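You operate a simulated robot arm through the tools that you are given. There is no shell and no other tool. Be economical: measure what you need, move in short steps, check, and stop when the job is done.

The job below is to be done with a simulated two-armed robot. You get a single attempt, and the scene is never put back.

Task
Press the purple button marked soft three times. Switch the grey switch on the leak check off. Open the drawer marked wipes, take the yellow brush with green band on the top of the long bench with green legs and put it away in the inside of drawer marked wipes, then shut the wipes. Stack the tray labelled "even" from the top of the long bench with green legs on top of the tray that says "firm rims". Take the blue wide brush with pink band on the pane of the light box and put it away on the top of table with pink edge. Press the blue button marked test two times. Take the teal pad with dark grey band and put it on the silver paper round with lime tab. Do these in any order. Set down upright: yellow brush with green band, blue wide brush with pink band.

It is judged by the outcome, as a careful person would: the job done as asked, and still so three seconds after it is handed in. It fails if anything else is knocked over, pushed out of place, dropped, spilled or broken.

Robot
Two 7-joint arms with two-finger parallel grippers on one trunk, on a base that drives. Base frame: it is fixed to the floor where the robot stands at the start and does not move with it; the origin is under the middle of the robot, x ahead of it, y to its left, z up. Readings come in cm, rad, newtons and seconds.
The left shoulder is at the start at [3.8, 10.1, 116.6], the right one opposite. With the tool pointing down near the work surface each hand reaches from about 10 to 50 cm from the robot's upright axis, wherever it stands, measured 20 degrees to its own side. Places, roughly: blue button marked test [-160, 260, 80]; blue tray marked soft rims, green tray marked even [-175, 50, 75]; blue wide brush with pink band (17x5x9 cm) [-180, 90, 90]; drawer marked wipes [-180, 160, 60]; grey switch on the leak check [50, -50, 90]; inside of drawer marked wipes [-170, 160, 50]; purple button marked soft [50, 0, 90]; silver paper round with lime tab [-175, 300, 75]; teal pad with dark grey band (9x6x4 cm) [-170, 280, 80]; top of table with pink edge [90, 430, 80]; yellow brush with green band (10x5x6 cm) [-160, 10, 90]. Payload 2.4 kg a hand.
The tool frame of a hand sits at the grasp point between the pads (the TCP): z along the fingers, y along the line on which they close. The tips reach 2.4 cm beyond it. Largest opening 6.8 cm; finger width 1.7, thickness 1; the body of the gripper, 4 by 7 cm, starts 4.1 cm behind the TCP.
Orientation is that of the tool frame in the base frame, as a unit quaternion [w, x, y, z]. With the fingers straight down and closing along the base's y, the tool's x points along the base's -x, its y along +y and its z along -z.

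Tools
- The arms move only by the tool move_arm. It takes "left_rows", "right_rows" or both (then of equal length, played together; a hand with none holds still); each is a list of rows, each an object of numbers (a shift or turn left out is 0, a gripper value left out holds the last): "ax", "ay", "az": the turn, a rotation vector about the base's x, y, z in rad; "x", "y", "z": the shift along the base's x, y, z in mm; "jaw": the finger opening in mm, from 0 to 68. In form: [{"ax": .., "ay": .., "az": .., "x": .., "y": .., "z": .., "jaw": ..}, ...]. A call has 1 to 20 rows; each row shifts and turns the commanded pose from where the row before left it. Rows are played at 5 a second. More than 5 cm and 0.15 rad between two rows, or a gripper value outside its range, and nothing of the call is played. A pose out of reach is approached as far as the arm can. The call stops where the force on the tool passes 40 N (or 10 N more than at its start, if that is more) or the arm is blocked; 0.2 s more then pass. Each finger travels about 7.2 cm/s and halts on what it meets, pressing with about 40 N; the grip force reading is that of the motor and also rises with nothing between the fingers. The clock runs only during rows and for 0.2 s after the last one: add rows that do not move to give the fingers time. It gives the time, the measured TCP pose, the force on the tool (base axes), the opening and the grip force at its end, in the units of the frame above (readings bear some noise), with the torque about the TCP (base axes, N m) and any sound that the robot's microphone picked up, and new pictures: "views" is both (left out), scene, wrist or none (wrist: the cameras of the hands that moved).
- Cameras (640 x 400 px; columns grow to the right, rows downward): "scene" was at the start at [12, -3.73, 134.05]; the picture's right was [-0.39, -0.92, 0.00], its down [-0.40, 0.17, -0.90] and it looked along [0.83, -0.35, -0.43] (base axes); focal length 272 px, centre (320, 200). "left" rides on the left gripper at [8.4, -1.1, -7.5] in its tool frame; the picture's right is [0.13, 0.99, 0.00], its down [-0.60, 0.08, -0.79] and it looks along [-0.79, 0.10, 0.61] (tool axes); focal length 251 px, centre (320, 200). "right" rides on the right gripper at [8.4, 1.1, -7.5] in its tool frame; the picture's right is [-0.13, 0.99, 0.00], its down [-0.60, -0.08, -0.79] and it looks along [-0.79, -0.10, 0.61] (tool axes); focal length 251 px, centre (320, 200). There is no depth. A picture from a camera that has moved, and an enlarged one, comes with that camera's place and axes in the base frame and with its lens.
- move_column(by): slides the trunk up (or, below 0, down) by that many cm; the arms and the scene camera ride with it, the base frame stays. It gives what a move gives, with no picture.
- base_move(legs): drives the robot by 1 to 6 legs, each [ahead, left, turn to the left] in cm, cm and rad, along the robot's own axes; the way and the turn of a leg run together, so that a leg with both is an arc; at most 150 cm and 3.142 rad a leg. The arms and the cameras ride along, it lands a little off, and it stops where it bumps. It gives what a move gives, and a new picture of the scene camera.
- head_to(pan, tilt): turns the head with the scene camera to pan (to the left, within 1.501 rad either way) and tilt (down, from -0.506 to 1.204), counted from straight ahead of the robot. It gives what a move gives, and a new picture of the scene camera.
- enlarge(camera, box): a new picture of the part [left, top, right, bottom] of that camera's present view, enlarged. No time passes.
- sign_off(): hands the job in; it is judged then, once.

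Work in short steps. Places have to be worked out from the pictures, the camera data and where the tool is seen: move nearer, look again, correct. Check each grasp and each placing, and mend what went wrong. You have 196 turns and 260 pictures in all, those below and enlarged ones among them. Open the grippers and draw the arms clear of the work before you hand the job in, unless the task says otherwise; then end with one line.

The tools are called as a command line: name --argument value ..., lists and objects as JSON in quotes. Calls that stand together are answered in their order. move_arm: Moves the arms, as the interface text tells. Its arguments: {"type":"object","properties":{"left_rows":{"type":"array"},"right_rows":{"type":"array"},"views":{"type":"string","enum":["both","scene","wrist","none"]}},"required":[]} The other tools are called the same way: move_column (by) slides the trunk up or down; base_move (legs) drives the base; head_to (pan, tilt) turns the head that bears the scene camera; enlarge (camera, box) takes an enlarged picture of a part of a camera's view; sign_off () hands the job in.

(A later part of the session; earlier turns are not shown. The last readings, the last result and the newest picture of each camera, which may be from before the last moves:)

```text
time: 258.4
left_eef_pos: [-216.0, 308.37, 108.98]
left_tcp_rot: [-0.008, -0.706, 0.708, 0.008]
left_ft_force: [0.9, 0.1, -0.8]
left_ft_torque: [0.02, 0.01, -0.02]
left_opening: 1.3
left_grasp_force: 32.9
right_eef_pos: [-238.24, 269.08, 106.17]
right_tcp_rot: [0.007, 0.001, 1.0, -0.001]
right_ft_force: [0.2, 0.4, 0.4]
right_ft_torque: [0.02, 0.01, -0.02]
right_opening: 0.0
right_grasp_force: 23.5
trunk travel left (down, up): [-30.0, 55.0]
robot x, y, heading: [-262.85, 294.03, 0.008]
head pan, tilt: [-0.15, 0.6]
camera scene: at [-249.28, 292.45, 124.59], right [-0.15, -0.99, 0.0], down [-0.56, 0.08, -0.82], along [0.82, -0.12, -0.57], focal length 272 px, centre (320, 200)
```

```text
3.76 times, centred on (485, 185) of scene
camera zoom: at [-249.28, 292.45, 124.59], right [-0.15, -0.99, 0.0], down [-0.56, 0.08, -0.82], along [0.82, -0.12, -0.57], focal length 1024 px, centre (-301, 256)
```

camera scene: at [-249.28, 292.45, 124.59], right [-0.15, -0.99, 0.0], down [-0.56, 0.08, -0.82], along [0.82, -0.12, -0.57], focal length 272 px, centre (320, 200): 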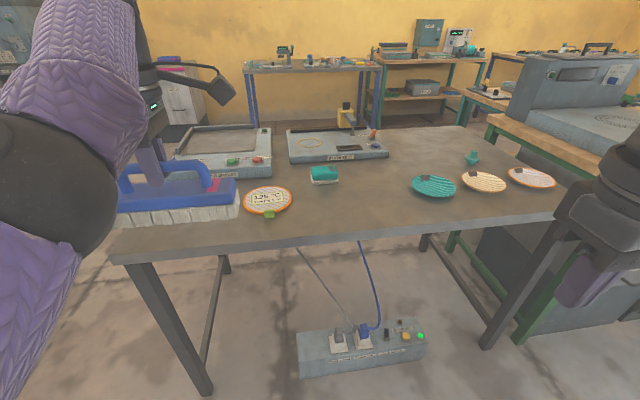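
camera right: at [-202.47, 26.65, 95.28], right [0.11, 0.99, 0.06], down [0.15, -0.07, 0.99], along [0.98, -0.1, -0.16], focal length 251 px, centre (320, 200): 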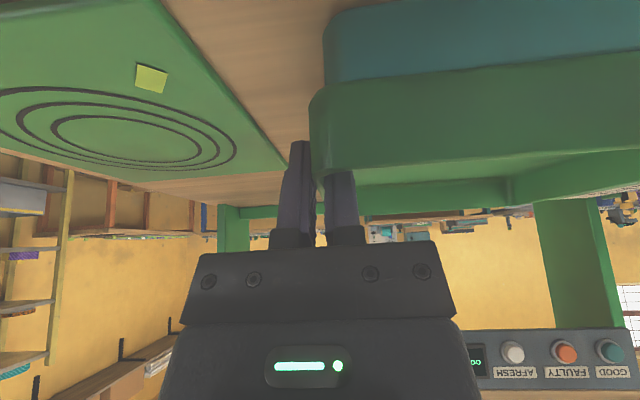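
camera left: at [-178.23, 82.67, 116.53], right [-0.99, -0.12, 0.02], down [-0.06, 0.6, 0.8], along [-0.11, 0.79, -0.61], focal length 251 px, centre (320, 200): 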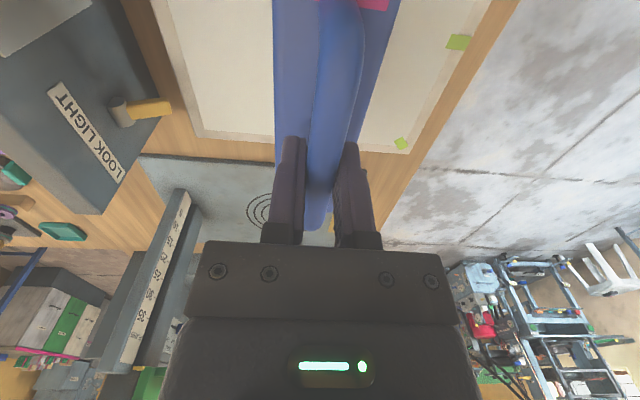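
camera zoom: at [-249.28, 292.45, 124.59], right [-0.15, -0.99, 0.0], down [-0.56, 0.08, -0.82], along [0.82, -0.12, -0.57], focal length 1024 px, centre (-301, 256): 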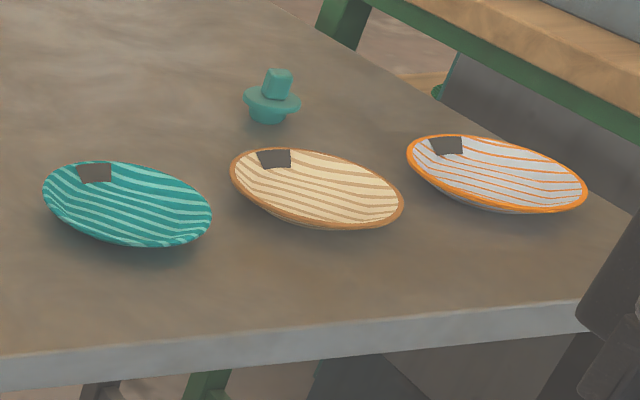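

Lime-tab round: centre ≈[-183,298]; teal pad ≈[-173,280], long side along y; TEST button ≈[-159,259]; table top ≈79. I raise the brush for clearance and pitch the right hand forward for the far button.

move_arm --left_rows '[{"z": 30}, {"z": 30}, {"z": 30}, {"z": 30}, {}, {}, {}]' --right_rows '[{"ay": -0.14, "x": 20}, {"ay": -0.14, "x": 20}, {"ay": -0.14, "x": 20}, {"ay": -0.14, "x": 20}, {"ay": -0.14, "x": 20}, {"ay": -0.14, "x": 20}, {"ay": -0.1}]' --views "none"

base_move --legs '[[0, -22, -0.008], [36, 0, 0]]'

```text
time: 260.0
left_eef_pos: [-219.77, 309.52, 116.94]
left_tcp_rot: [-0.006, -0.706, 0.708, 0.008]
left_ft_force: [-0.8, 0.3, -1.9]
left_ft_torque: [0.0, 0.01, 0.0]
left_opening: 1.35
left_grasp_force: 32.9
left hand out of reach, approached as far as the arm can: row 1, 2, 3, 4
right_eef_pos: [-226.18, 269.05, 106.34]
right_tcp_rot: [0.46, 0.001, 0.888, 0.0]
right_ft_force: [1.4, -0.5, 0.8]
right_ft_torque: [0.02, 0.01, 0.03]
right_opening: 0.01
right_grasp_force: 23.9
trunk travel left (down, up): [-30.0, 55.0]
robot x, y, heading: [-262.94, 293.85, 0.007]
head pan, tilt: [-0.15, 0.6]
```

```text
time: 263.6
left_eef_pos: [-183.47, 287.04, 117.01]
left_tcp_rot: [-0.006, -0.703, 0.711, 0.008]
left_ft_force: [0.1, -0.4, -1.3]
left_ft_torque: [0.0, 0.01, -0.03]
left_opening: 1.32
left_grasp_force: 33.4
right_eef_pos: [-190.3, 246.46, 106.18]
right_tcp_rot: [0.458, 0.004, 0.889, -0.002]
right_ft_force: [0.6, -0.1, 0.1]
right_ft_torque: [0.01, -0.02, -0.01]
right_opening: 0.0
right_grasp_force: 23.3
trunk travel left (down, up): [-30.0, 55.0]
robot x, y, heading: [-227.22, 271.57, -0.005]
head pan, tilt: [-0.15, 0.6]
camera scene: at [-213.12, 270.17, 124.59], right [-0.15, -0.99, 0.0], down [-0.56, 0.09, -0.82], along [0.81, -0.13, -0.57], focal length 272 px, centre (320, 200)
```

scene: 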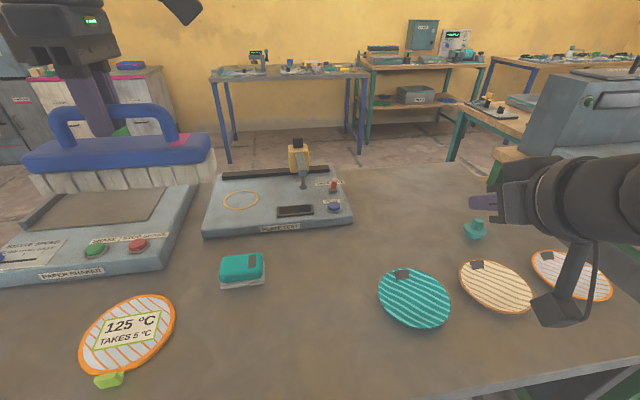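

Good view. Button ≈[-158.5,258,83]. I bring the pitched right hand toward it, above.

move_arm --right_rows '[{"x": 37, "y": 14, "z": -14}, {"x": 37, "y": 14, "z": -14}, {"x": 37, "y": 14, "z": -14}, {"x": 37, "y": 14, "z": -14}, {"x": 37, "y": 14, "z": -14}, {"x": 37, "y": 14, "z": -14}, {"x": 37, "y": 14, "z": -14}, {"x": 35, "y": 14, "z": -10}, {}]' --views "both"

```text
time: 265.6
left_eef_pos: [-183.44, 287.04, 116.99]
left_tcp_rot: [-0.007, -0.703, 0.712, 0.008]
left_ft_force: [0.5, 0.9, -2.1]
left_ft_torque: [-0.02, -0.01, -0.02]
left_opening: 1.32
left_grasp_force: 32.8
right_eef_pos: [-162.55, 257.49, 95.29]
right_tcp_rot: [0.46, 0.004, 0.888, -0.003]
right_ft_force: [-0.1, -0.2, 0.1]
right_ft_torque: [-0.02, -0.01, -0.04]
right_opening: 0.0
right_grasp_force: 23.9
right hand out of reach, approached as far as the arm can: row 8
trunk travel left (down, up): [-30.0, 55.0]
robot x, y, heading: [-226.82, 271.4, -0.004]
head pan, tilt: [-0.15, 0.6]
camera scene: at [-213.13, 270.21, 124.59], right [-0.15, -0.99, 0.0], down [-0.56, 0.09, -0.82], along [0.81, -0.13, -0.57], focal length 272 px, centre (320, 200)
camera right: at [-173.51, 258.65, 92.81], right [0.08, 0.99, 0.1], down [-0.3, -0.08, 0.95], along [0.95, -0.11, 0.29], focal length 251 px, centre (320, 200)
```

scene: 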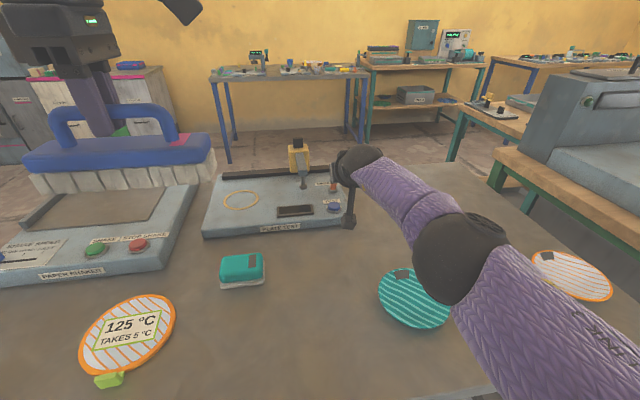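
right: 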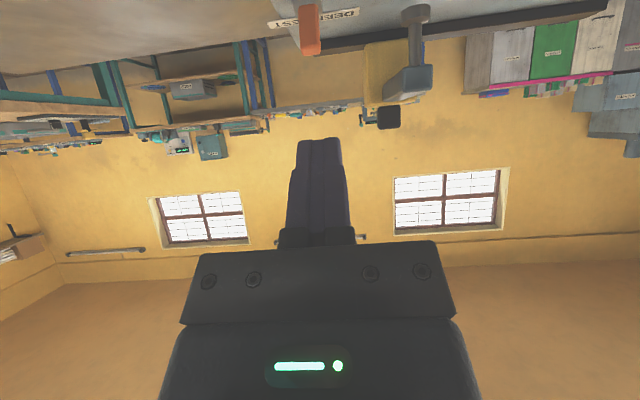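

I lower the trunk 7 cm and move the base 2.5 cm ahead so the fingertip comes just over the button, then view closely.

base_move --legs '[[2.5, 0, 0.005]]'

move_column --by -7

head_to --pan -0.15 --tilt 0.6

enlarge --camera "scene" --box '[270, 130, 390, 240]'

```text
time: 266.4
left_eef_pos: [-181.0, 287.27, 116.93]
left_tcp_rot: [-0.007, -0.705, 0.709, 0.009]
left_ft_force: [-0.3, -0.8, -1.4]
left_ft_torque: [-0.02, -0.02, 0.0]
left_opening: 1.36
left_grasp_force: 32.9
right_eef_pos: [-159.88, 257.76, 95.33]
right_tcp_rot: [0.459, 0.003, 0.889, -0.001]
right_ft_force: [0.4, -0.2, -0.5]
right_ft_torque: [0.0, -0.01, -0.02]
right_opening: 0.02
right_grasp_force: 23.5
trunk travel left (down, up): [-30.0, 55.0]
robot x, y, heading: [-224.3, 271.97, -0.007]
head pan, tilt: [-0.15, 0.6]
camera scene: at [-210.57, 270.24, 124.58], right [-0.15, -0.99, 0.0], down [-0.56, 0.08, -0.82], along [0.82, -0.12, -0.57], focal length 272 px, centre (320, 200)
```

scene: 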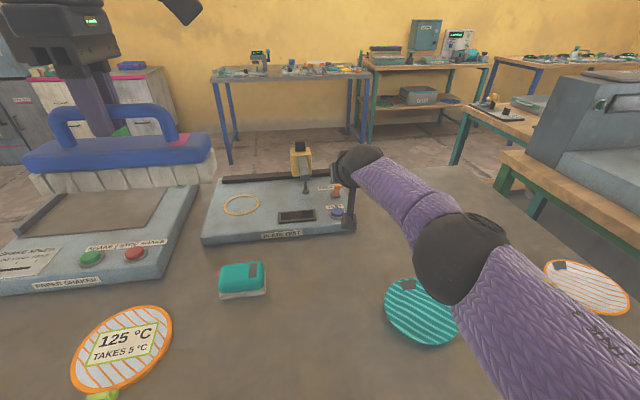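

```text
time: 267.5
left_eef_pos: [-181.17, 287.29, 110.04]
left_tcp_rot: [-0.007, -0.705, 0.71, 0.008]
left_ft_force: [-0.4, 0.6, -2.6]
left_ft_torque: [-0.01, 0.02, 0.01]
left_opening: 1.33
left_grasp_force: 33.4
right_eef_pos: [-160.01, 257.62, 88.32]
right_tcp_rot: [0.458, 0.004, 0.889, -0.002]
right_ft_force: [-0.4, -0.4, 0.6]
right_ft_torque: [0.01, 0.0, 0.0]
right_opening: 0.0
right_grasp_force: 23.5
trunk travel left (down, up): [-23.0, 62.0]
robot x, y, heading: [-224.46, 271.89, -0.0]
head pan, tilt: [-0.15, 0.6]
```

```text
time: 268.1
left_eef_pos: [-180.96, 287.31, 109.92]
left_tcp_rot: [-0.006, -0.704, 0.71, 0.008]
left_ft_force: [-0.5, -0.6, -2.2]
left_ft_torque: [0.01, 0.0, 0.02]
left_opening: 1.32
left_grasp_force: 32.6
right_eef_pos: [-159.95, 257.75, 88.37]
right_tcp_rot: [0.459, 0.003, 0.889, -0.001]
right_ft_force: [0.4, 0.0, -1.1]
right_ft_torque: [-0.02, 0.0, -0.01]
right_opening: 0.01
right_grasp_force: 23.9
trunk travel left (down, up): [-23.0, 62.0]
robot x, y, heading: [-224.46, 271.55, 0.001]
head pan, tilt: [-0.15, 0.6]
camera scene: at [-209.04, 270.24, 117.48], right [-0.15, -0.99, 0.0], down [-0.56, 0.08, -0.82], along [0.82, -0.12, -0.57], focal length 272 px, centre (320, 200)
```

scene: 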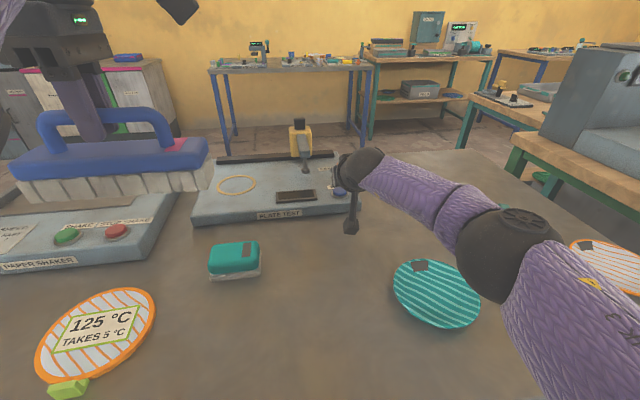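

```text
3.64 times, centred on (330, 185) of scene
camera zoom: at [-209.04, 270.24, 117.48], right [-0.15, -0.99, 0.0], down [-0.56, 0.08, -0.82], along [0.82, -0.12, -0.57], focal length 989 px, centre (284, 254)
```

zoom: 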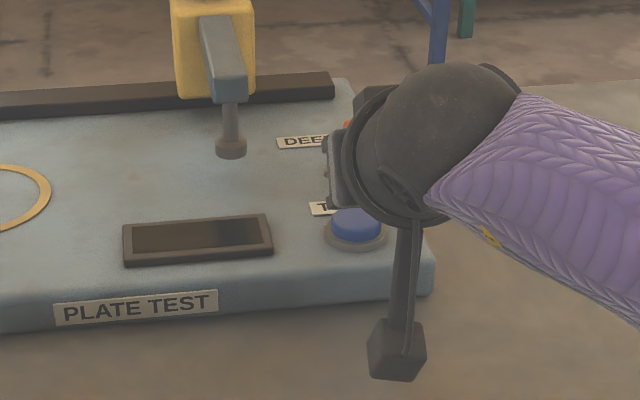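

The tip is right above the button (≈3.4 cm over it). I press down in small steps.

move_arm --right_rows '[{"z": -12}, {"z": -8}, {"z": -4}, {"z": -4}, {"z": -3}, {"z": -3}]' --views "none"

enlarge --camera "scene" --box '[270, 130, 390, 240]'

```text
time: 269.4
left_eef_pos: [-181.16, 287.27, 109.92]
left_tcp_rot: [-0.006, -0.705, 0.71, 0.008]
left_ft_force: [0.0, 0.0, -0.4]
left_ft_torque: [0.03, 0.0, 0.04]
left_opening: 1.35
left_grasp_force: 33.5
right_eef_pos: [-159.89, 257.69, 85.86]
right_tcp_rot: [0.466, 0.001, 0.885, 0.0]
right_ft_force: [-1.4, -0.5, 17.9]
right_ft_torque: [-0.03, -0.24, 0.13]
right_opening: 0.0
right_grasp_force: 24.1
trunk travel left (down, up): [-23.0, 62.0]
robot x, y, heading: [-224.12, 271.93, 0.005]
head pan, tilt: [-0.15, 0.6]
heard: click
stopped in row 6 (right hand): the force on the tool passed its limit at 43 N (the readings are from after the stop); the commanded pose is now the measured one
```

```text
3.64 times, centred on (330, 185) of scene
camera zoom: at [-209.23, 270.27, 117.51], right [-0.15, -0.99, 0.0], down [-0.56, 0.08, -0.83], along [0.82, -0.12, -0.56], focal length 989 px, centre (284, 254)
```

zoom: 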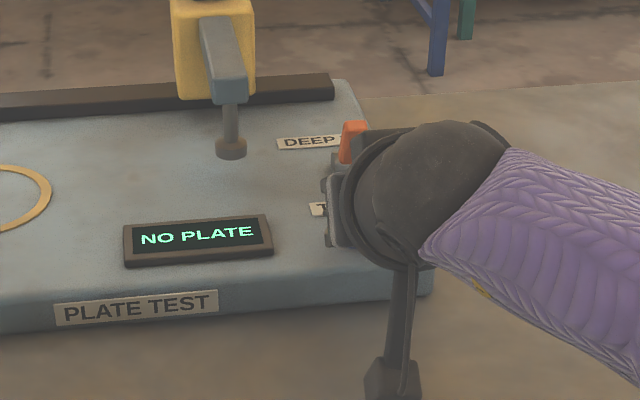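

First click; display says NO PLATE. I release fully and press once more, a bit less deep.

move_arm --right_rows '[{"z": 8}, {"z": 8}, {}, {"z": -8}, {"z": -4}, {"z": -3}, {}]' --views "none"

```text
time: 271.1
left_eef_pos: [-181.21, 287.32, 110.11]
left_tcp_rot: [-0.007, -0.704, 0.71, 0.008]
left_ft_force: [-0.3, -0.1, -1.8]
left_ft_torque: [-0.01, 0.0, -0.04]
left_opening: 1.32
left_grasp_force: 33.3
right_eef_pos: [-159.79, 257.66, 85.92]
right_tcp_rot: [0.466, 0.002, 0.885, -0.001]
right_ft_force: [7.4, -3.4, 17.5]
right_ft_torque: [-0.04, -0.42, -0.06]
right_opening: 0.02
right_grasp_force: 23.3
trunk travel left (down, up): [-23.0, 62.0]
robot x, y, heading: [-224.58, 271.72, 0.004]
head pan, tilt: [-0.15, 0.6]
heard: click
```

Second click: TEST pressed twice. I lift away, straighten the hand partly, and shift the base left for the pad.

move_arm --right_rows '[{"z": 10}, {"z": 40}, {"z": 40}, {"z": 20, "x": -20}, {"x": -40}, {"ay": 0.13}, {"ay": 0.13}, {"ay": 0.13}, {"ay": 0.14}, {}]' --views "none"

base_move --legs '[[0, 11, 0]]'

```text
time: 273.2
left_eef_pos: [-181.07, 287.3, 110.0]
left_tcp_rot: [-0.007, -0.705, 0.709, 0.008]
left_ft_force: [0.0, -0.2, -1.3]
left_ft_torque: [0.03, -0.01, 0.0]
left_opening: 1.35
left_grasp_force: 33.2
right_eef_pos: [-165.89, 257.76, 96.64]
right_tcp_rot: [0.248, 0.002, 0.969, -0.001]
right_ft_force: [-1.0, 0.1, 0.0]
right_ft_torque: [0.0, -0.02, -0.01]
right_opening: 0.02
right_grasp_force: 23.8
right hand out of reach, approached as far as the arm can: row 9
trunk travel left (down, up): [-23.0, 62.0]
robot x, y, heading: [-224.54, 271.67, -0.005]
head pan, tilt: [-0.15, 0.6]
```

```text
time: 274.4
left_eef_pos: [-181.04, 298.16, 109.97]
left_tcp_rot: [-0.008, -0.704, 0.71, 0.008]
left_ft_force: [-0.5, 0.5, -1.7]
left_ft_torque: [0.0, 0.03, -0.02]
left_opening: 1.34
left_grasp_force: 33.5
right_eef_pos: [-165.84, 268.78, 96.47]
right_tcp_rot: [0.249, 0.003, 0.969, -0.002]
right_ft_force: [0.2, -0.4, -0.2]
right_ft_torque: [0.0, 0.01, 0.04]
right_opening: 0.0
right_grasp_force: 23.5
trunk travel left (down, up): [-23.0, 62.0]
robot x, y, heading: [-224.57, 282.64, 0.003]
head pan, tilt: [-0.15, 0.6]
camera scene: at [-209.02, 281.3, 117.48], right [-0.15, -0.99, 0.0], down [-0.56, 0.09, -0.82], along [0.82, -0.12, -0.57], focal length 272 px, centre (320, 200)
```

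scene: 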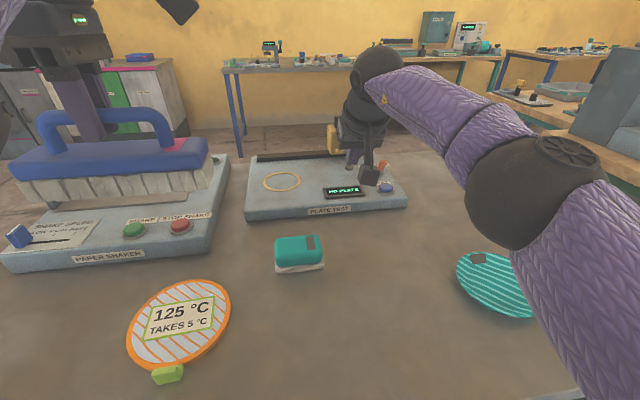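

Pad confirmed at ≈[-173,280]. I place the closed fingertips behind it at low height for a pull.

move_arm --right_rows '[{"x": -15, "y": 38}, {"x": -15, "y": 38}, {"x": -12, "y": 36}, {"z": -40}, {"z": -40}, {"z": -30}, {"z": -18}, {}]' --views "both"

```text
time: 276.2
left_eef_pos: [-180.98, 298.16, 109.92]
left_tcp_rot: [-0.007, -0.704, 0.71, 0.008]
left_ft_force: [-0.4, -0.4, -1.2]
left_ft_torque: [0.02, -0.03, 0.02]
left_opening: 1.34
left_grasp_force: 33.3
right_eef_pos: [-170.08, 279.89, 83.91]
right_tcp_rot: [0.249, 0.002, 0.968, 0.0]
right_ft_force: [1.3, 0.4, 2.1]
right_ft_torque: [0.01, 0.04, 0.03]
right_opening: 0.01
right_grasp_force: 23.1
trunk travel left (down, up): [-23.0, 62.0]
robot x, y, heading: [-224.23, 282.74, -0.004]
head pan, tilt: [-0.15, 0.6]
camera scene: at [-209.02, 281.29, 117.49], right [-0.15, -0.99, 0.0], down [-0.56, 0.09, -0.82], along [0.82, -0.12, -0.57], focal length 272 px, centre (320, 200)
camera right: at [-180.98, 281.04, 86.33], right [0.12, 0.99, 0.06], down [0.15, -0.08, 0.99], along [0.98, -0.11, -0.15], focal length 251 px, centre (320, 200)
```

scene: 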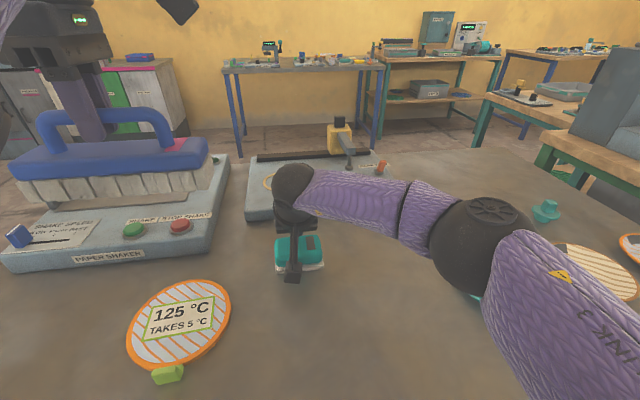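
right: 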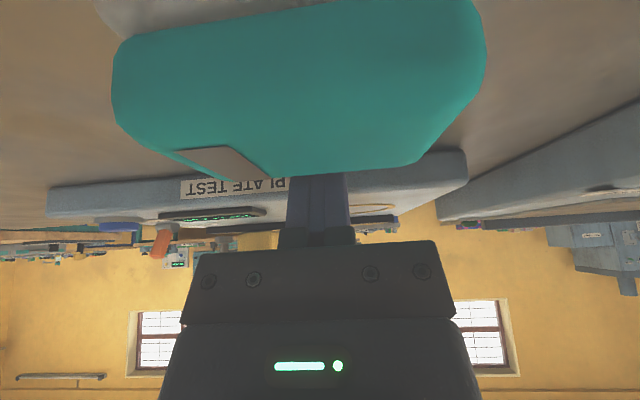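

The fingers are behind the pad. I pull it toward me about 8 cm.

move_arm --right_rows '[{"x": -12}, {"x": -12}, {"x": -12}, {"x": -12}, {"x": -12}, {"x": -12}, {"x": -12}, {"x": 6}, {"z": 30}, {"z": 40}]' --views "both"

```text
time: 278.4
left_eef_pos: [-181.02, 298.35, 110.03]
left_tcp_rot: [-0.007, -0.704, 0.711, 0.008]
left_ft_force: [-0.6, -0.4, -1.4]
left_ft_torque: [0.0, 0.01, -0.01]
left_opening: 1.32
left_grasp_force: 33.4
right_eef_pos: [-177.79, 279.84, 90.86]
right_tcp_rot: [0.249, 0.002, 0.968, -0.001]
right_ft_force: [0.1, -0.6, 1.2]
right_ft_torque: [-0.02, -0.02, 0.02]
right_opening: 0.01
right_grasp_force: 23.8
trunk travel left (down, up): [-23.0, 62.0]
robot x, y, heading: [-223.93, 282.93, -0.007]
head pan, tilt: [-0.15, 0.6]
camera scene: at [-209.03, 281.28, 117.49], right [-0.15, -0.99, 0.0], down [-0.56, 0.09, -0.82], along [0.82, -0.12, -0.57], focal length 272 px, centre (320, 200)
camera right: at [-188.83, 280.99, 93.38], right [0.12, 0.99, 0.06], down [0.15, -0.08, 0.99], along [0.98, -0.11, -0.15], focal length 251 px, centre (320, 200)
```

scene: 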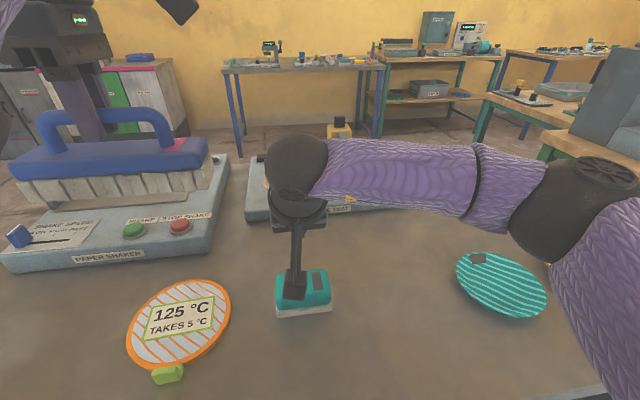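
right: 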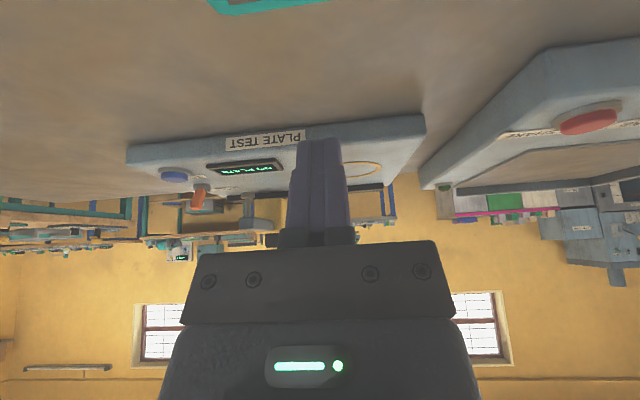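

The pad is now at ≈[-182,280]. I retract, straighten and turn the right hand to close along x, and open it.

move_arm --right_rows '[{"x": -40}, {"x": -40, "ay": 0.12}, {"x": -40, "ay": 0.13}, {"x": -20, "ay": 0.13}, {"ay": 0.12}, {"az": -0.143, "jaw": 68}, {"az": -0.143}, {"az": -0.143}, {"az": -0.143}, {"az": -0.143}, {"az": -0.143}, {"az": -0.143}, {"az": -0.143}, {"az": -0.143}, {"az": -0.143}, {"az": -0.14}, {}]' --views "both"

```text
time: 282.1
left_eef_pos: [-180.88, 298.28, 110.13]
left_tcp_rot: [-0.006, -0.705, 0.709, 0.008]
left_ft_force: [0.5, -0.1, -1.9]
left_ft_torque: [-0.01, -0.03, -0.01]
left_opening: 1.35
left_grasp_force: 33.4
right_eef_pos: [-191.84, 279.95, 90.73]
right_tcp_rot: [0.0, 0.708, 0.706, -0.003]
right_ft_force: [0.3, 0.0, -0.5]
right_ft_torque: [-0.01, 0.03, 0.0]
right_opening: 6.78
right_grasp_force: 0.1
trunk travel left (down, up): [-23.0, 62.0]
robot x, y, heading: [-224.24, 283.02, 0.001]
head pan, tilt: [-0.15, 0.6]
camera scene: at [-209.02, 281.28, 117.48], right [-0.15, -0.99, 0.0], down [-0.56, 0.09, -0.82], along [0.82, -0.12, -0.57], focal length 272 px, centre (320, 200)
camera right: at [-190.66, 288.28, 98.3], right [0.99, -0.13, 0.0], down [-0.08, -0.6, 0.8], along [-0.11, -0.79, -0.61], focal length 251 px, centre (320, 200)
```

scene: 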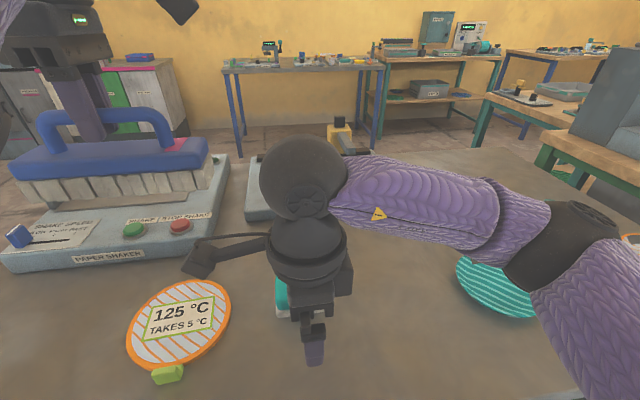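
right: 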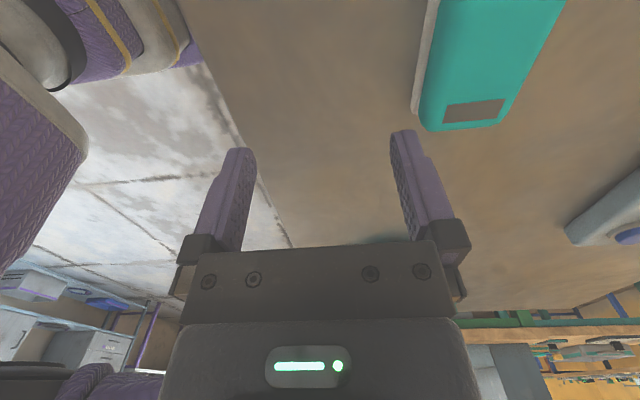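

Pad spans x≈-185…-179.1, aligned with y; centre [-182.05,279.8]. Clearance is tight, so I move over it high and verify.

move_arm --right_rows '[{"x": 40}, {"x": 40}, {"x": 18}, {"z": -20}, {}]' --views "wrist"

```text
time: 283.2
left_eef_pos: [-180.92, 298.26, 109.84]
left_tcp_rot: [-0.007, -0.704, 0.711, 0.008]
left_ft_force: [-0.7, 1.3, -1.5]
left_ft_torque: [-0.01, 0.0, -0.01]
left_opening: 1.33
left_grasp_force: 33.0
right_eef_pos: [-182.12, 279.89, 88.72]
right_tcp_rot: [0.0, 0.709, 0.706, -0.002]
right_ft_force: [0.6, -0.3, 0.0]
right_ft_torque: [0.01, 0.0, -0.01]
right_opening: 6.78
right_grasp_force: 0.0
trunk travel left (down, up): [-23.0, 62.0]
robot x, y, heading: [-223.86, 282.42, -0.003]
head pan, tilt: [-0.15, 0.6]
camera right: at [-180.9, 288.26, 96.24], right [0.99, -0.13, 0.0], down [-0.08, -0.6, 0.8], along [-0.11, -0.79, -0.61], focal length 251 px, centre (320, 200)
```

right: 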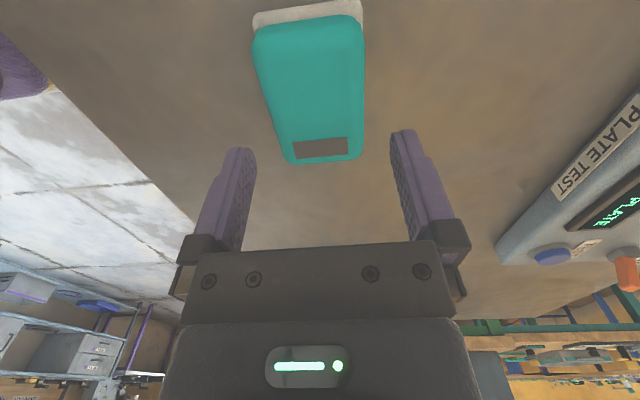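

Centre is x≈-182.3. I shift 2 mm and descend slowly astride it.

move_arm --right_rows '[{"x": -2, "z": -15}, {"z": -12}, {"z": -10}, {"z": -10}, {"z": -8}, {"z": -7}, {}]' --views "wrist"

```text
time: 284.9
left_eef_pos: [-181.02, 298.22, 109.97]
left_tcp_rot: [-0.007, -0.704, 0.711, 0.008]
left_ft_force: [0.2, 0.6, -1.5]
left_ft_torque: [0.02, -0.02, 0.01]
left_opening: 1.31
left_grasp_force: 32.9
right_eef_pos: [-182.12, 279.84, 82.63]
right_tcp_rot: [0.0, 0.708, 0.706, -0.003]
right_ft_force: [-0.6, -0.5, -0.5]
right_ft_torque: [0.0, 0.0, 0.04]
right_opening: 6.81
right_grasp_force: 0.0
trunk travel left (down, up): [-23.0, 62.0]
robot x, y, heading: [-224.54, 282.9, 0.001]
head pan, tilt: [-0.15, 0.6]
camera right: at [-181.08, 288.27, 90.08], right [0.99, -0.13, 0.0], down [-0.08, -0.6, 0.8], along [-0.11, -0.79, -0.61], focal length 251 px, centre (320, 200)
```

right: 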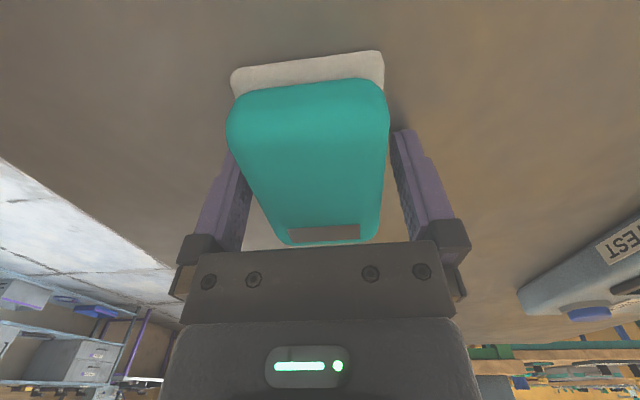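

No contact on the way down; the pad sits between the fingers. I close and lift a little.

move_arm --right_rows '[{"jaw": 50}, {"jaw": 40}, {"jaw": 30}, {}, {"z": 20}, {"z": 30}, {"z": 20}, {}]' --views "both"

```text
time: 286.6
left_eef_pos: [-180.98, 298.27, 109.95]
left_tcp_rot: [-0.006, -0.704, 0.71, 0.007]
left_ft_force: [-0.2, 0.2, -1.5]
left_ft_torque: [0.01, 0.02, -0.02]
left_opening: 1.32
left_grasp_force: 33.2
right_eef_pos: [-182.31, 279.73, 89.63]
right_tcp_rot: [0.0, 0.708, 0.706, -0.003]
right_ft_force: [-0.1, 0.1, -1.0]
right_ft_torque: [-0.01, 0.0, 0.04]
right_opening: 5.67
right_grasp_force: 39.8
trunk travel left (down, up): [-23.0, 62.0]
robot x, y, heading: [-224.36, 282.49, -0.002]
head pan, tilt: [-0.15, 0.6]
camera scene: at [-209.02, 281.28, 117.48], right [-0.15, -0.99, 0.0], down [-0.56, 0.09, -0.82], along [0.82, -0.12, -0.57], focal length 272 px, centre (320, 200)
camera right: at [-181.14, 288.2, 97.14], right [0.99, -0.13, 0.0], down [-0.08, -0.6, 0.8], along [-0.11, -0.79, -0.61], focal length 251 px, centre (320, 200)
```

scene: 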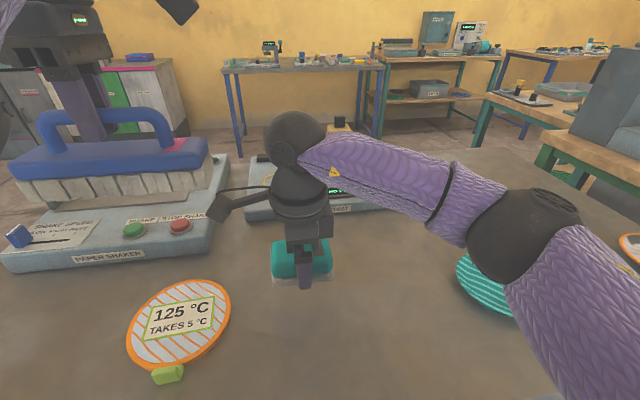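
right: 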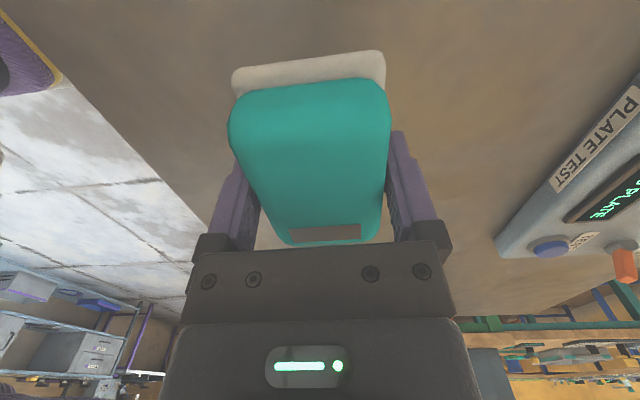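

Pad held. The round is at ≈[-183.1,298.6]; I drive 19 cm left to bring the pad over it.

base_move --legs '[[-0.8, 0, 0], [0, 19, 0]]'

move_arm --right_rows '[{}]' --views "wrist"

```text
time: 288.5
left_eef_pos: [-181.8, 317.08, 110.0]
left_tcp_rot: [-0.007, -0.704, 0.711, 0.009]
left_ft_force: [0.0, 0.0, -1.0]
left_ft_torque: [-0.03, -0.02, 0.02]
left_opening: 1.36
left_grasp_force: 33.5
right_eef_pos: [-183.04, 298.61, 89.69]
right_tcp_rot: [0.0, 0.709, 0.705, -0.002]
right_ft_force: [0.0, 0.4, 0.5]
right_ft_torque: [0.0, -0.03, 0.01]
right_opening: 5.7
right_grasp_force: 39.5
trunk travel left (down, up): [-23.0, 62.0]
robot x, y, heading: [-225.14, 301.98, -0.006]
head pan, tilt: [-0.15, 0.6]
camera scene: at [-209.79, 300.17, 117.48], right [-0.15, -0.99, 0.0], down [-0.56, 0.08, -0.82], along [0.82, -0.12, -0.57], focal length 272 px, centre (320, 200)
```

scene: 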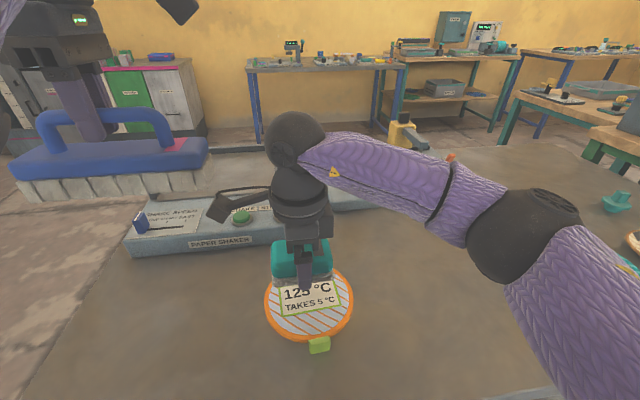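

```text
time: 288.9
left_eef_pos: [-181.72, 317.15, 110.08]
left_tcp_rot: [-0.008, -0.704, 0.71, 0.007]
left_ft_force: [0.4, -0.1, -1.9]
left_ft_torque: [0.02, 0.0, 0.0]
left_opening: 1.31
left_grasp_force: 33.3
right_eef_pos: [-183.01, 298.77, 89.68]
right_tcp_rot: [-0.001, 0.708, 0.706, -0.003]
right_ft_force: [0.2, 0.3, -0.9]
right_ft_torque: [-0.01, -0.04, -0.01]
right_opening: 5.68
right_grasp_force: 40.2
trunk travel left (down, up): [-23.0, 62.0]
robot x, y, heading: [-225.18, 301.65, -0.004]
head pan, tilt: [-0.15, 0.6]
camera right: at [-181.92, 307.07, 97.11], right [0.99, -0.13, 0.0], down [-0.08, -0.6, 0.8], along [-0.11, -0.79, -0.61], focal length 251 px, centre (320, 200)
```

right: 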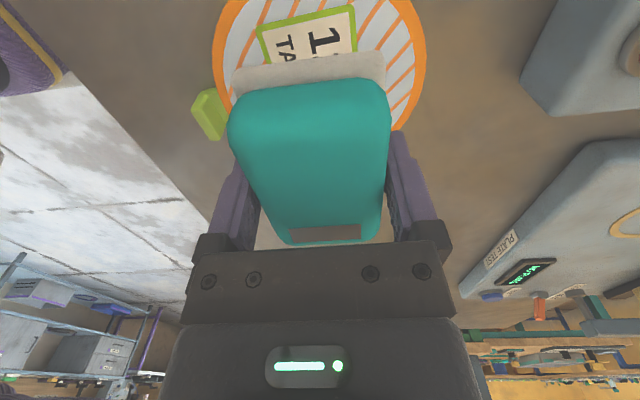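

Over the round within a centimetre. I nudge +5 mm in y and lower to contact.

move_arm --right_rows '[{"y": 5, "z": -20}, {"z": -20}, {"z": -12}, {"z": -5}, {"z": -4}, {"z": -3}, {"z": -3}, {}]' --views "none"

```text
time: 290.6
left_eef_pos: [-182.07, 317.14, 110.05]
left_tcp_rot: [-0.006, -0.704, 0.71, 0.008]
left_ft_force: [-0.1, 1.2, -1.6]
left_ft_torque: [0.03, 0.01, 0.01]
left_opening: 1.31
left_grasp_force: 32.8
right_eef_pos: [-183.24, 299.18, 83.5]
right_tcp_rot: [0.002, 0.708, 0.706, 0.001]
right_ft_force: [-4.3, -3.0, 23.5]
right_ft_torque: [-0.33, 0.39, 0.04]
right_opening: 5.69
right_grasp_force: 40.3
trunk travel left (down, up): [-23.0, 62.0]
robot x, y, heading: [-225.09, 301.77, -0.006]
head pan, tilt: [-0.15, 0.6]
stopped in row 8 (right hand): the force on the tool passed its limit at 43 N (the readings are from after the stop); the commanded pose is now the measured one
```

Contact at the expected height. I release and rise.

move_arm --right_rows '[{"z": 2}, {"jaw": 68}, {"jaw": 68}, {}, {"z": 15}, {"z": 40}, {"z": 40}, {"x": -30}, {"x": -40}]' --views "scene"

```text
time: 292.6
left_eef_pos: [-181.77, 317.21, 109.97]
left_tcp_rot: [-0.008, -0.704, 0.71, 0.009]
left_ft_force: [-0.3, 0.1, -1.8]
left_ft_torque: [-0.02, -0.02, 0.02]
left_opening: 1.31
left_grasp_force: 33.1
right_eef_pos: [-190.07, 299.33, 92.78]
right_tcp_rot: [0.001, 0.709, 0.706, 0.0]
right_ft_force: [0.4, 1.0, -0.2]
right_ft_torque: [0.01, 0.01, 0.0]
right_opening: 6.81
right_grasp_force: 0.1
trunk travel left (down, up): [-23.0, 62.0]
robot x, y, heading: [-224.89, 301.62, -0.005]
head pan, tilt: [-0.15, 0.6]
camera scene: at [-209.8, 300.14, 117.48], right [-0.15, -0.99, 0.0], down [-0.56, 0.09, -0.82], along [0.82, -0.12, -0.57], focal length 272 px, centre (320, 200)
```

scene: 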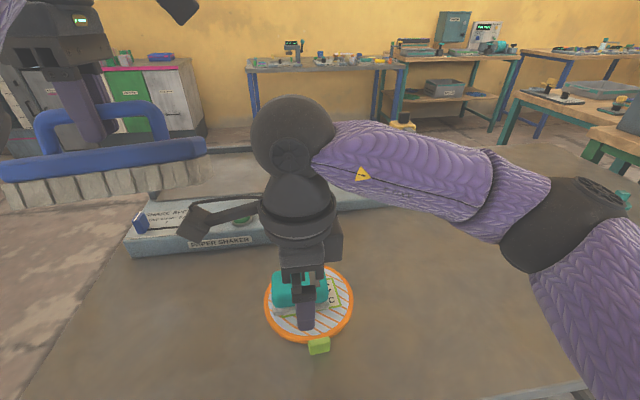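

The pad lies on the lime-tab round. I retract the right hand, raise the trunk, and look left for the way to the pink-edged table.

move_arm --right_rows '[{"z": 30, "x": -20}, {"z": 30, "x": -20, "jaw": 20}, {"x": -20, "z": 20}, {}]' --views "none"

base_move --legs '[[-22, 0, 0]]'

head_to --pan 0.5 --tilt 0.3

```text
time: 293.6
left_eef_pos: [-181.78, 317.18, 109.98]
left_tcp_rot: [-0.007, -0.704, 0.71, 0.008]
left_ft_force: [0.2, 0.8, -1.9]
left_ft_torque: [0.0, -0.04, 0.0]
left_opening: 1.31
left_grasp_force: 33.2
right_eef_pos: [-195.93, 299.27, 100.82]
right_tcp_rot: [0.002, 0.708, 0.706, -0.001]
right_ft_force: [-0.6, -0.2, 0.3]
right_ft_torque: [-0.02, 0.0, -0.02]
right_opening: 1.99
right_grasp_force: 0.0
trunk travel left (down, up): [-23.0, 62.0]
robot x, y, heading: [-224.9, 301.61, -0.005]
head pan, tilt: [-0.15, 0.6]
```

```text
time: 295.3
left_eef_pos: [-203.57, 317.15, 109.84]
left_tcp_rot: [-0.007, -0.704, 0.71, 0.009]
left_ft_force: [-0.6, 0.5, -1.9]
left_ft_torque: [-0.01, -0.02, 0.0]
left_opening: 1.32
left_grasp_force: 33.0
right_eef_pos: [-217.78, 299.23, 100.83]
right_tcp_rot: [0.001, 0.708, 0.706, -0.001]
right_ft_force: [-0.5, -0.5, 0.3]
right_ft_torque: [-0.02, -0.01, 0.03]
right_opening: 2.01
right_grasp_force: 0.1
trunk travel left (down, up): [-23.0, 62.0]
robot x, y, heading: [-246.78, 301.52, 0.004]
head pan, tilt: [-0.15, 0.6]
camera scene: at [-231.65, 300.17, 117.49], right [-0.15, -0.99, 0.0], down [-0.56, 0.09, -0.82], along [0.82, -0.12, -0.57], focal length 272 px, centre (320, 200)
```

scene: 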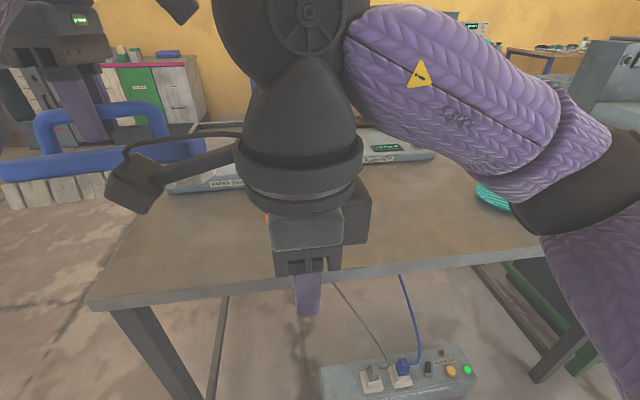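

```text
time: 296.3
left_eef_pos: [-203.62, 317.04, 110.07]
left_tcp_rot: [-0.006, -0.704, 0.71, 0.009]
left_ft_force: [-0.1, 0.2, -1.9]
left_ft_torque: [0.01, -0.03, 0.0]
left_opening: 1.28
left_grasp_force: 32.6
right_eef_pos: [-217.78, 299.22, 100.74]
right_tcp_rot: [0.001, 0.709, 0.705, 0.0]
right_ft_force: [-0.8, 0.0, 0.0]
right_ft_torque: [0.01, 0.03, -0.01]
right_opening: 2.02
right_grasp_force: 0.1
trunk travel left (down, up): [-23.0, 62.0]
robot x, y, heading: [-246.77, 301.57, -0.002]
head pan, tilt: [0.499, 0.3]
camera scene: at [-232.16, 305.96, 120.23], right [0.48, -0.88, 0.0], down [-0.26, -0.14, -0.95], along [0.84, 0.46, -0.3], focal length 272 px, centre (320, 200)
```

scene: 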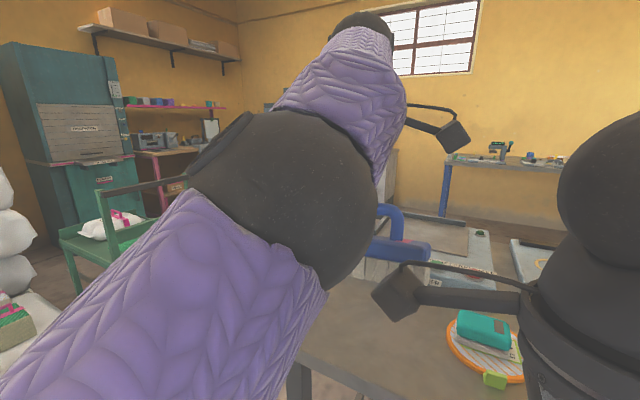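

The grey cabinets with the pink top edge lie toward [90,430]. I drive left past the table's end, then ahead.

base_move --legs '[[0, 72, 0], [140, 0, 0]]'

head_to --pan -0.1 --tilt 0.3

```text
time: 306.8
left_eef_pos: [-63.22, 390.08, 110.0]
left_tcp_rot: [-0.006, -0.706, 0.708, 0.008]
left_ft_force: [0.4, 1.0, -2.6]
left_ft_torque: [0.04, -0.02, 0.0]
left_opening: 1.3
left_grasp_force: 32.9
right_eef_pos: [-77.3, 372.07, 100.91]
right_tcp_rot: [0.001, 0.706, 0.708, 0.0]
right_ft_force: [0.4, 0.0, 0.1]
right_ft_torque: [-0.01, -0.02, 0.0]
right_opening: 1.99
right_grasp_force: 0.0
trunk travel left (down, up): [-23.0, 62.0]
robot x, y, heading: [-106.51, 374.63, -0.002]
head pan, tilt: [0.499, 0.3]
camera scene: at [-91.77, 378.64, 120.23], right [0.48, -0.88, 0.0], down [-0.26, -0.14, -0.96], along [0.84, 0.46, -0.3], focal length 272 px, centre (320, 200)
```

scene: 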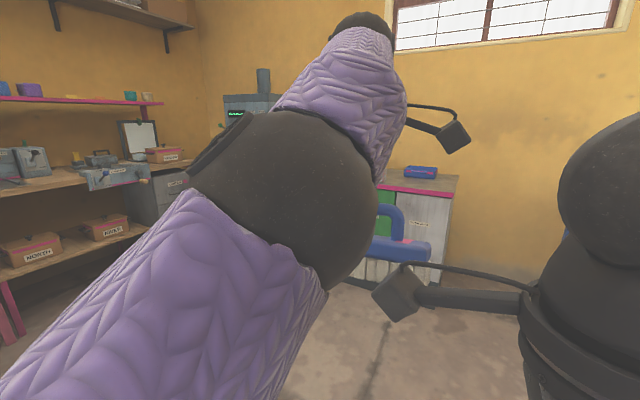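

```text
time: 307.8
left_eef_pos: [-63.23, 389.91, 109.95]
left_tcp_rot: [-0.007, -0.706, 0.708, 0.008]
left_ft_force: [0.0, -0.5, -1.0]
left_ft_torque: [-0.02, 0.01, 0.03]
left_opening: 1.31
left_grasp_force: 33.2
right_eef_pos: [-77.45, 372.06, 100.75]
right_tcp_rot: [0.002, 0.707, 0.707, 0.0]
right_ft_force: [-0.4, -0.1, -0.6]
right_ft_torque: [0.01, 0.0, 0.0]
right_opening: 2.02
right_grasp_force: 0.1
trunk travel left (down, up): [-23.0, 62.0]
robot x, y, heading: [-106.55, 374.26, 0.008]
head pan, tilt: [-0.099, 0.3]
camera scene: at [-90.65, 373.26, 120.23], right [-0.09, -1.0, 0.0], down [-0.29, 0.03, -0.96], along [0.95, -0.09, -0.3], focal length 272 px, centre (320, 200)
```

scene: 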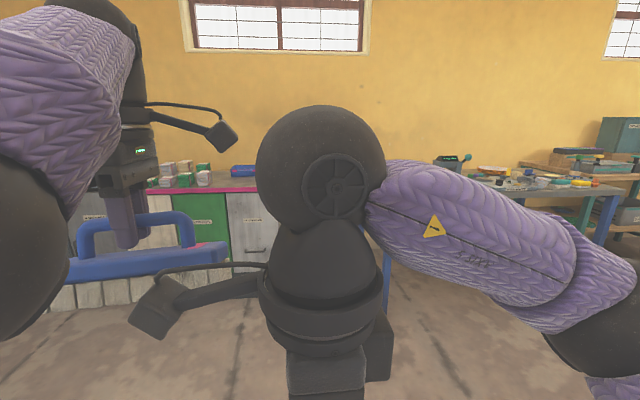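

The pink-edged table's front edge is at x≈60, y≥384. I approach to about 65 cm from it, shifting left, and move the right hand aside for the view.

base_move --legs '[[90, 0, 0], [0, 38, 0]]'

move_arm --right_rows '[{"y": -40}, {"y": -40}, {"y": -40}, {"y": -40}, {}]' --views "none"

move_column --by 15

head_to --pan -0.25 --tilt 0.5

```text
time: 314.6
left_eef_pos: [25.92, 429.65, 109.94]
left_tcp_rot: [0.006, 0.711, -0.703, -0.009]
left_ft_force: [-0.1, 0.6, -1.1]
left_ft_torque: [0.0, -0.06, -0.03]
left_opening: 1.31
left_grasp_force: 32.7
right_eef_pos: [12.09, 411.49, 100.83]
right_tcp_rot: [0.002, 0.702, 0.713, -0.001]
right_ft_force: [-0.1, 0.4, -0.6]
right_ft_torque: [0.0, -0.01, -0.03]
right_opening: 2.01
right_grasp_force: 0.0
trunk travel left (down, up): [-23.0, 62.0]
robot x, y, heading: [-16.75, 413.49, 0.02]
head pan, tilt: [-0.099, 0.3]
camera scene: at [-1.19, 412.57, 120.23], right [-0.08, -1.0, 0.0], down [-0.3, 0.02, -0.96], along [0.95, -0.08, -0.3], focal length 272 px, centre (320, 200)
```

scene: 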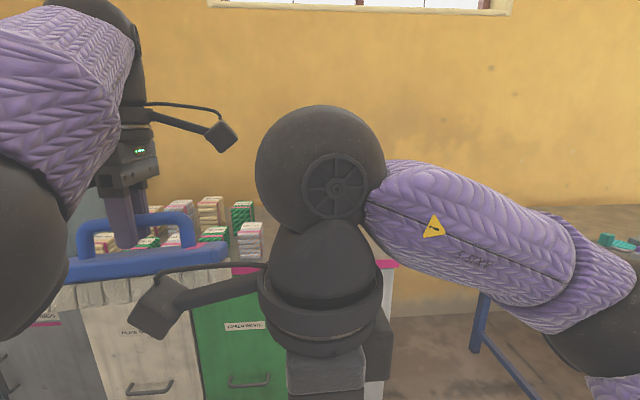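

```text
time: 315.8
left_eef_pos: [25.91, 429.64, 109.98]
left_tcp_rot: [0.007, 0.712, -0.702, -0.008]
left_ft_force: [0.9, 0.1, -0.8]
left_ft_torque: [0.05, -0.02, -0.02]
left_opening: 1.29
left_grasp_force: 33.3
right_eef_pos: [12.15, 395.48, 100.85]
right_tcp_rot: [0.001, 0.701, 0.713, 0.0]
right_ft_force: [0.1, 0.2, -0.3]
right_ft_torque: [-0.01, -0.02, -0.03]
right_opening: 2.01
right_grasp_force: 0.1
trunk travel left (down, up): [-23.0, 62.0]
robot x, y, heading: [-16.92, 413.25, 0.019]
head pan, tilt: [-0.099, 0.3]
```

```text
time: 317.5
left_eef_pos: [24.76, 429.71, 126.19]
left_tcp_rot: [-0.005, 0.711, -0.703, 0.003]
left_ft_force: [0.3, -0.9, -2.1]
left_ft_torque: [0.01, -0.01, -0.01]
left_opening: 1.28
left_grasp_force: 33.4
right_eef_pos: [12.18, 395.55, 115.82]
right_tcp_rot: [0.002, 0.7, 0.714, 0.0]
right_ft_force: [1.1, -1.4, -0.2]
right_ft_torque: [0.01, -0.03, -0.01]
right_opening: 1.98
right_grasp_force: 0.1
trunk travel left (down, up): [-38.0, 47.0]
robot x, y, heading: [-16.75, 413.11, 0.024]
head pan, tilt: [-0.099, 0.3]
```

```text
time: 318.3
left_eef_pos: [24.77, 429.66, 126.2]
left_tcp_rot: [-0.006, 0.711, -0.703, 0.004]
left_ft_force: [0.1, -0.3, -2.3]
left_ft_torque: [0.02, -0.05, 0.03]
left_opening: 1.3
left_grasp_force: 33.0
right_eef_pos: [12.11, 395.62, 115.85]
right_tcp_rot: [0.002, 0.701, 0.713, 0.0]
right_ft_force: [-0.3, 0.3, 0.9]
right_ft_torque: [0.0, 0.01, -0.03]
right_opening: 1.99
right_grasp_force: 0.1
trunk travel left (down, up): [-38.0, 47.0]
robot x, y, heading: [-17.0, 413.41, 0.023]
head pan, tilt: [-0.25, 0.499]
camera scene: at [-4.64, 411.17, 133.58], right [-0.23, -0.97, 0.0], down [-0.47, 0.11, -0.88], along [0.85, -0.2, -0.48], focal length 272 px, centre (320, 200)
```

scene: 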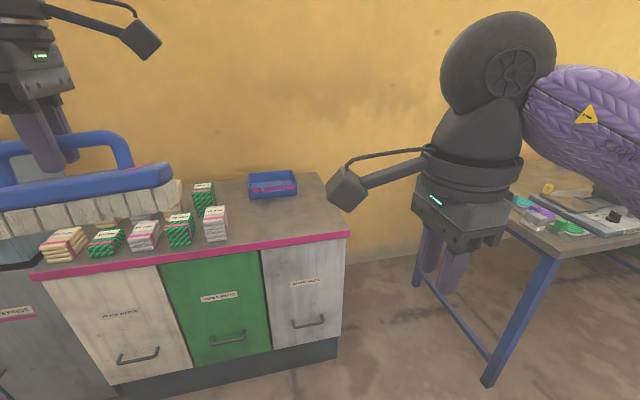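

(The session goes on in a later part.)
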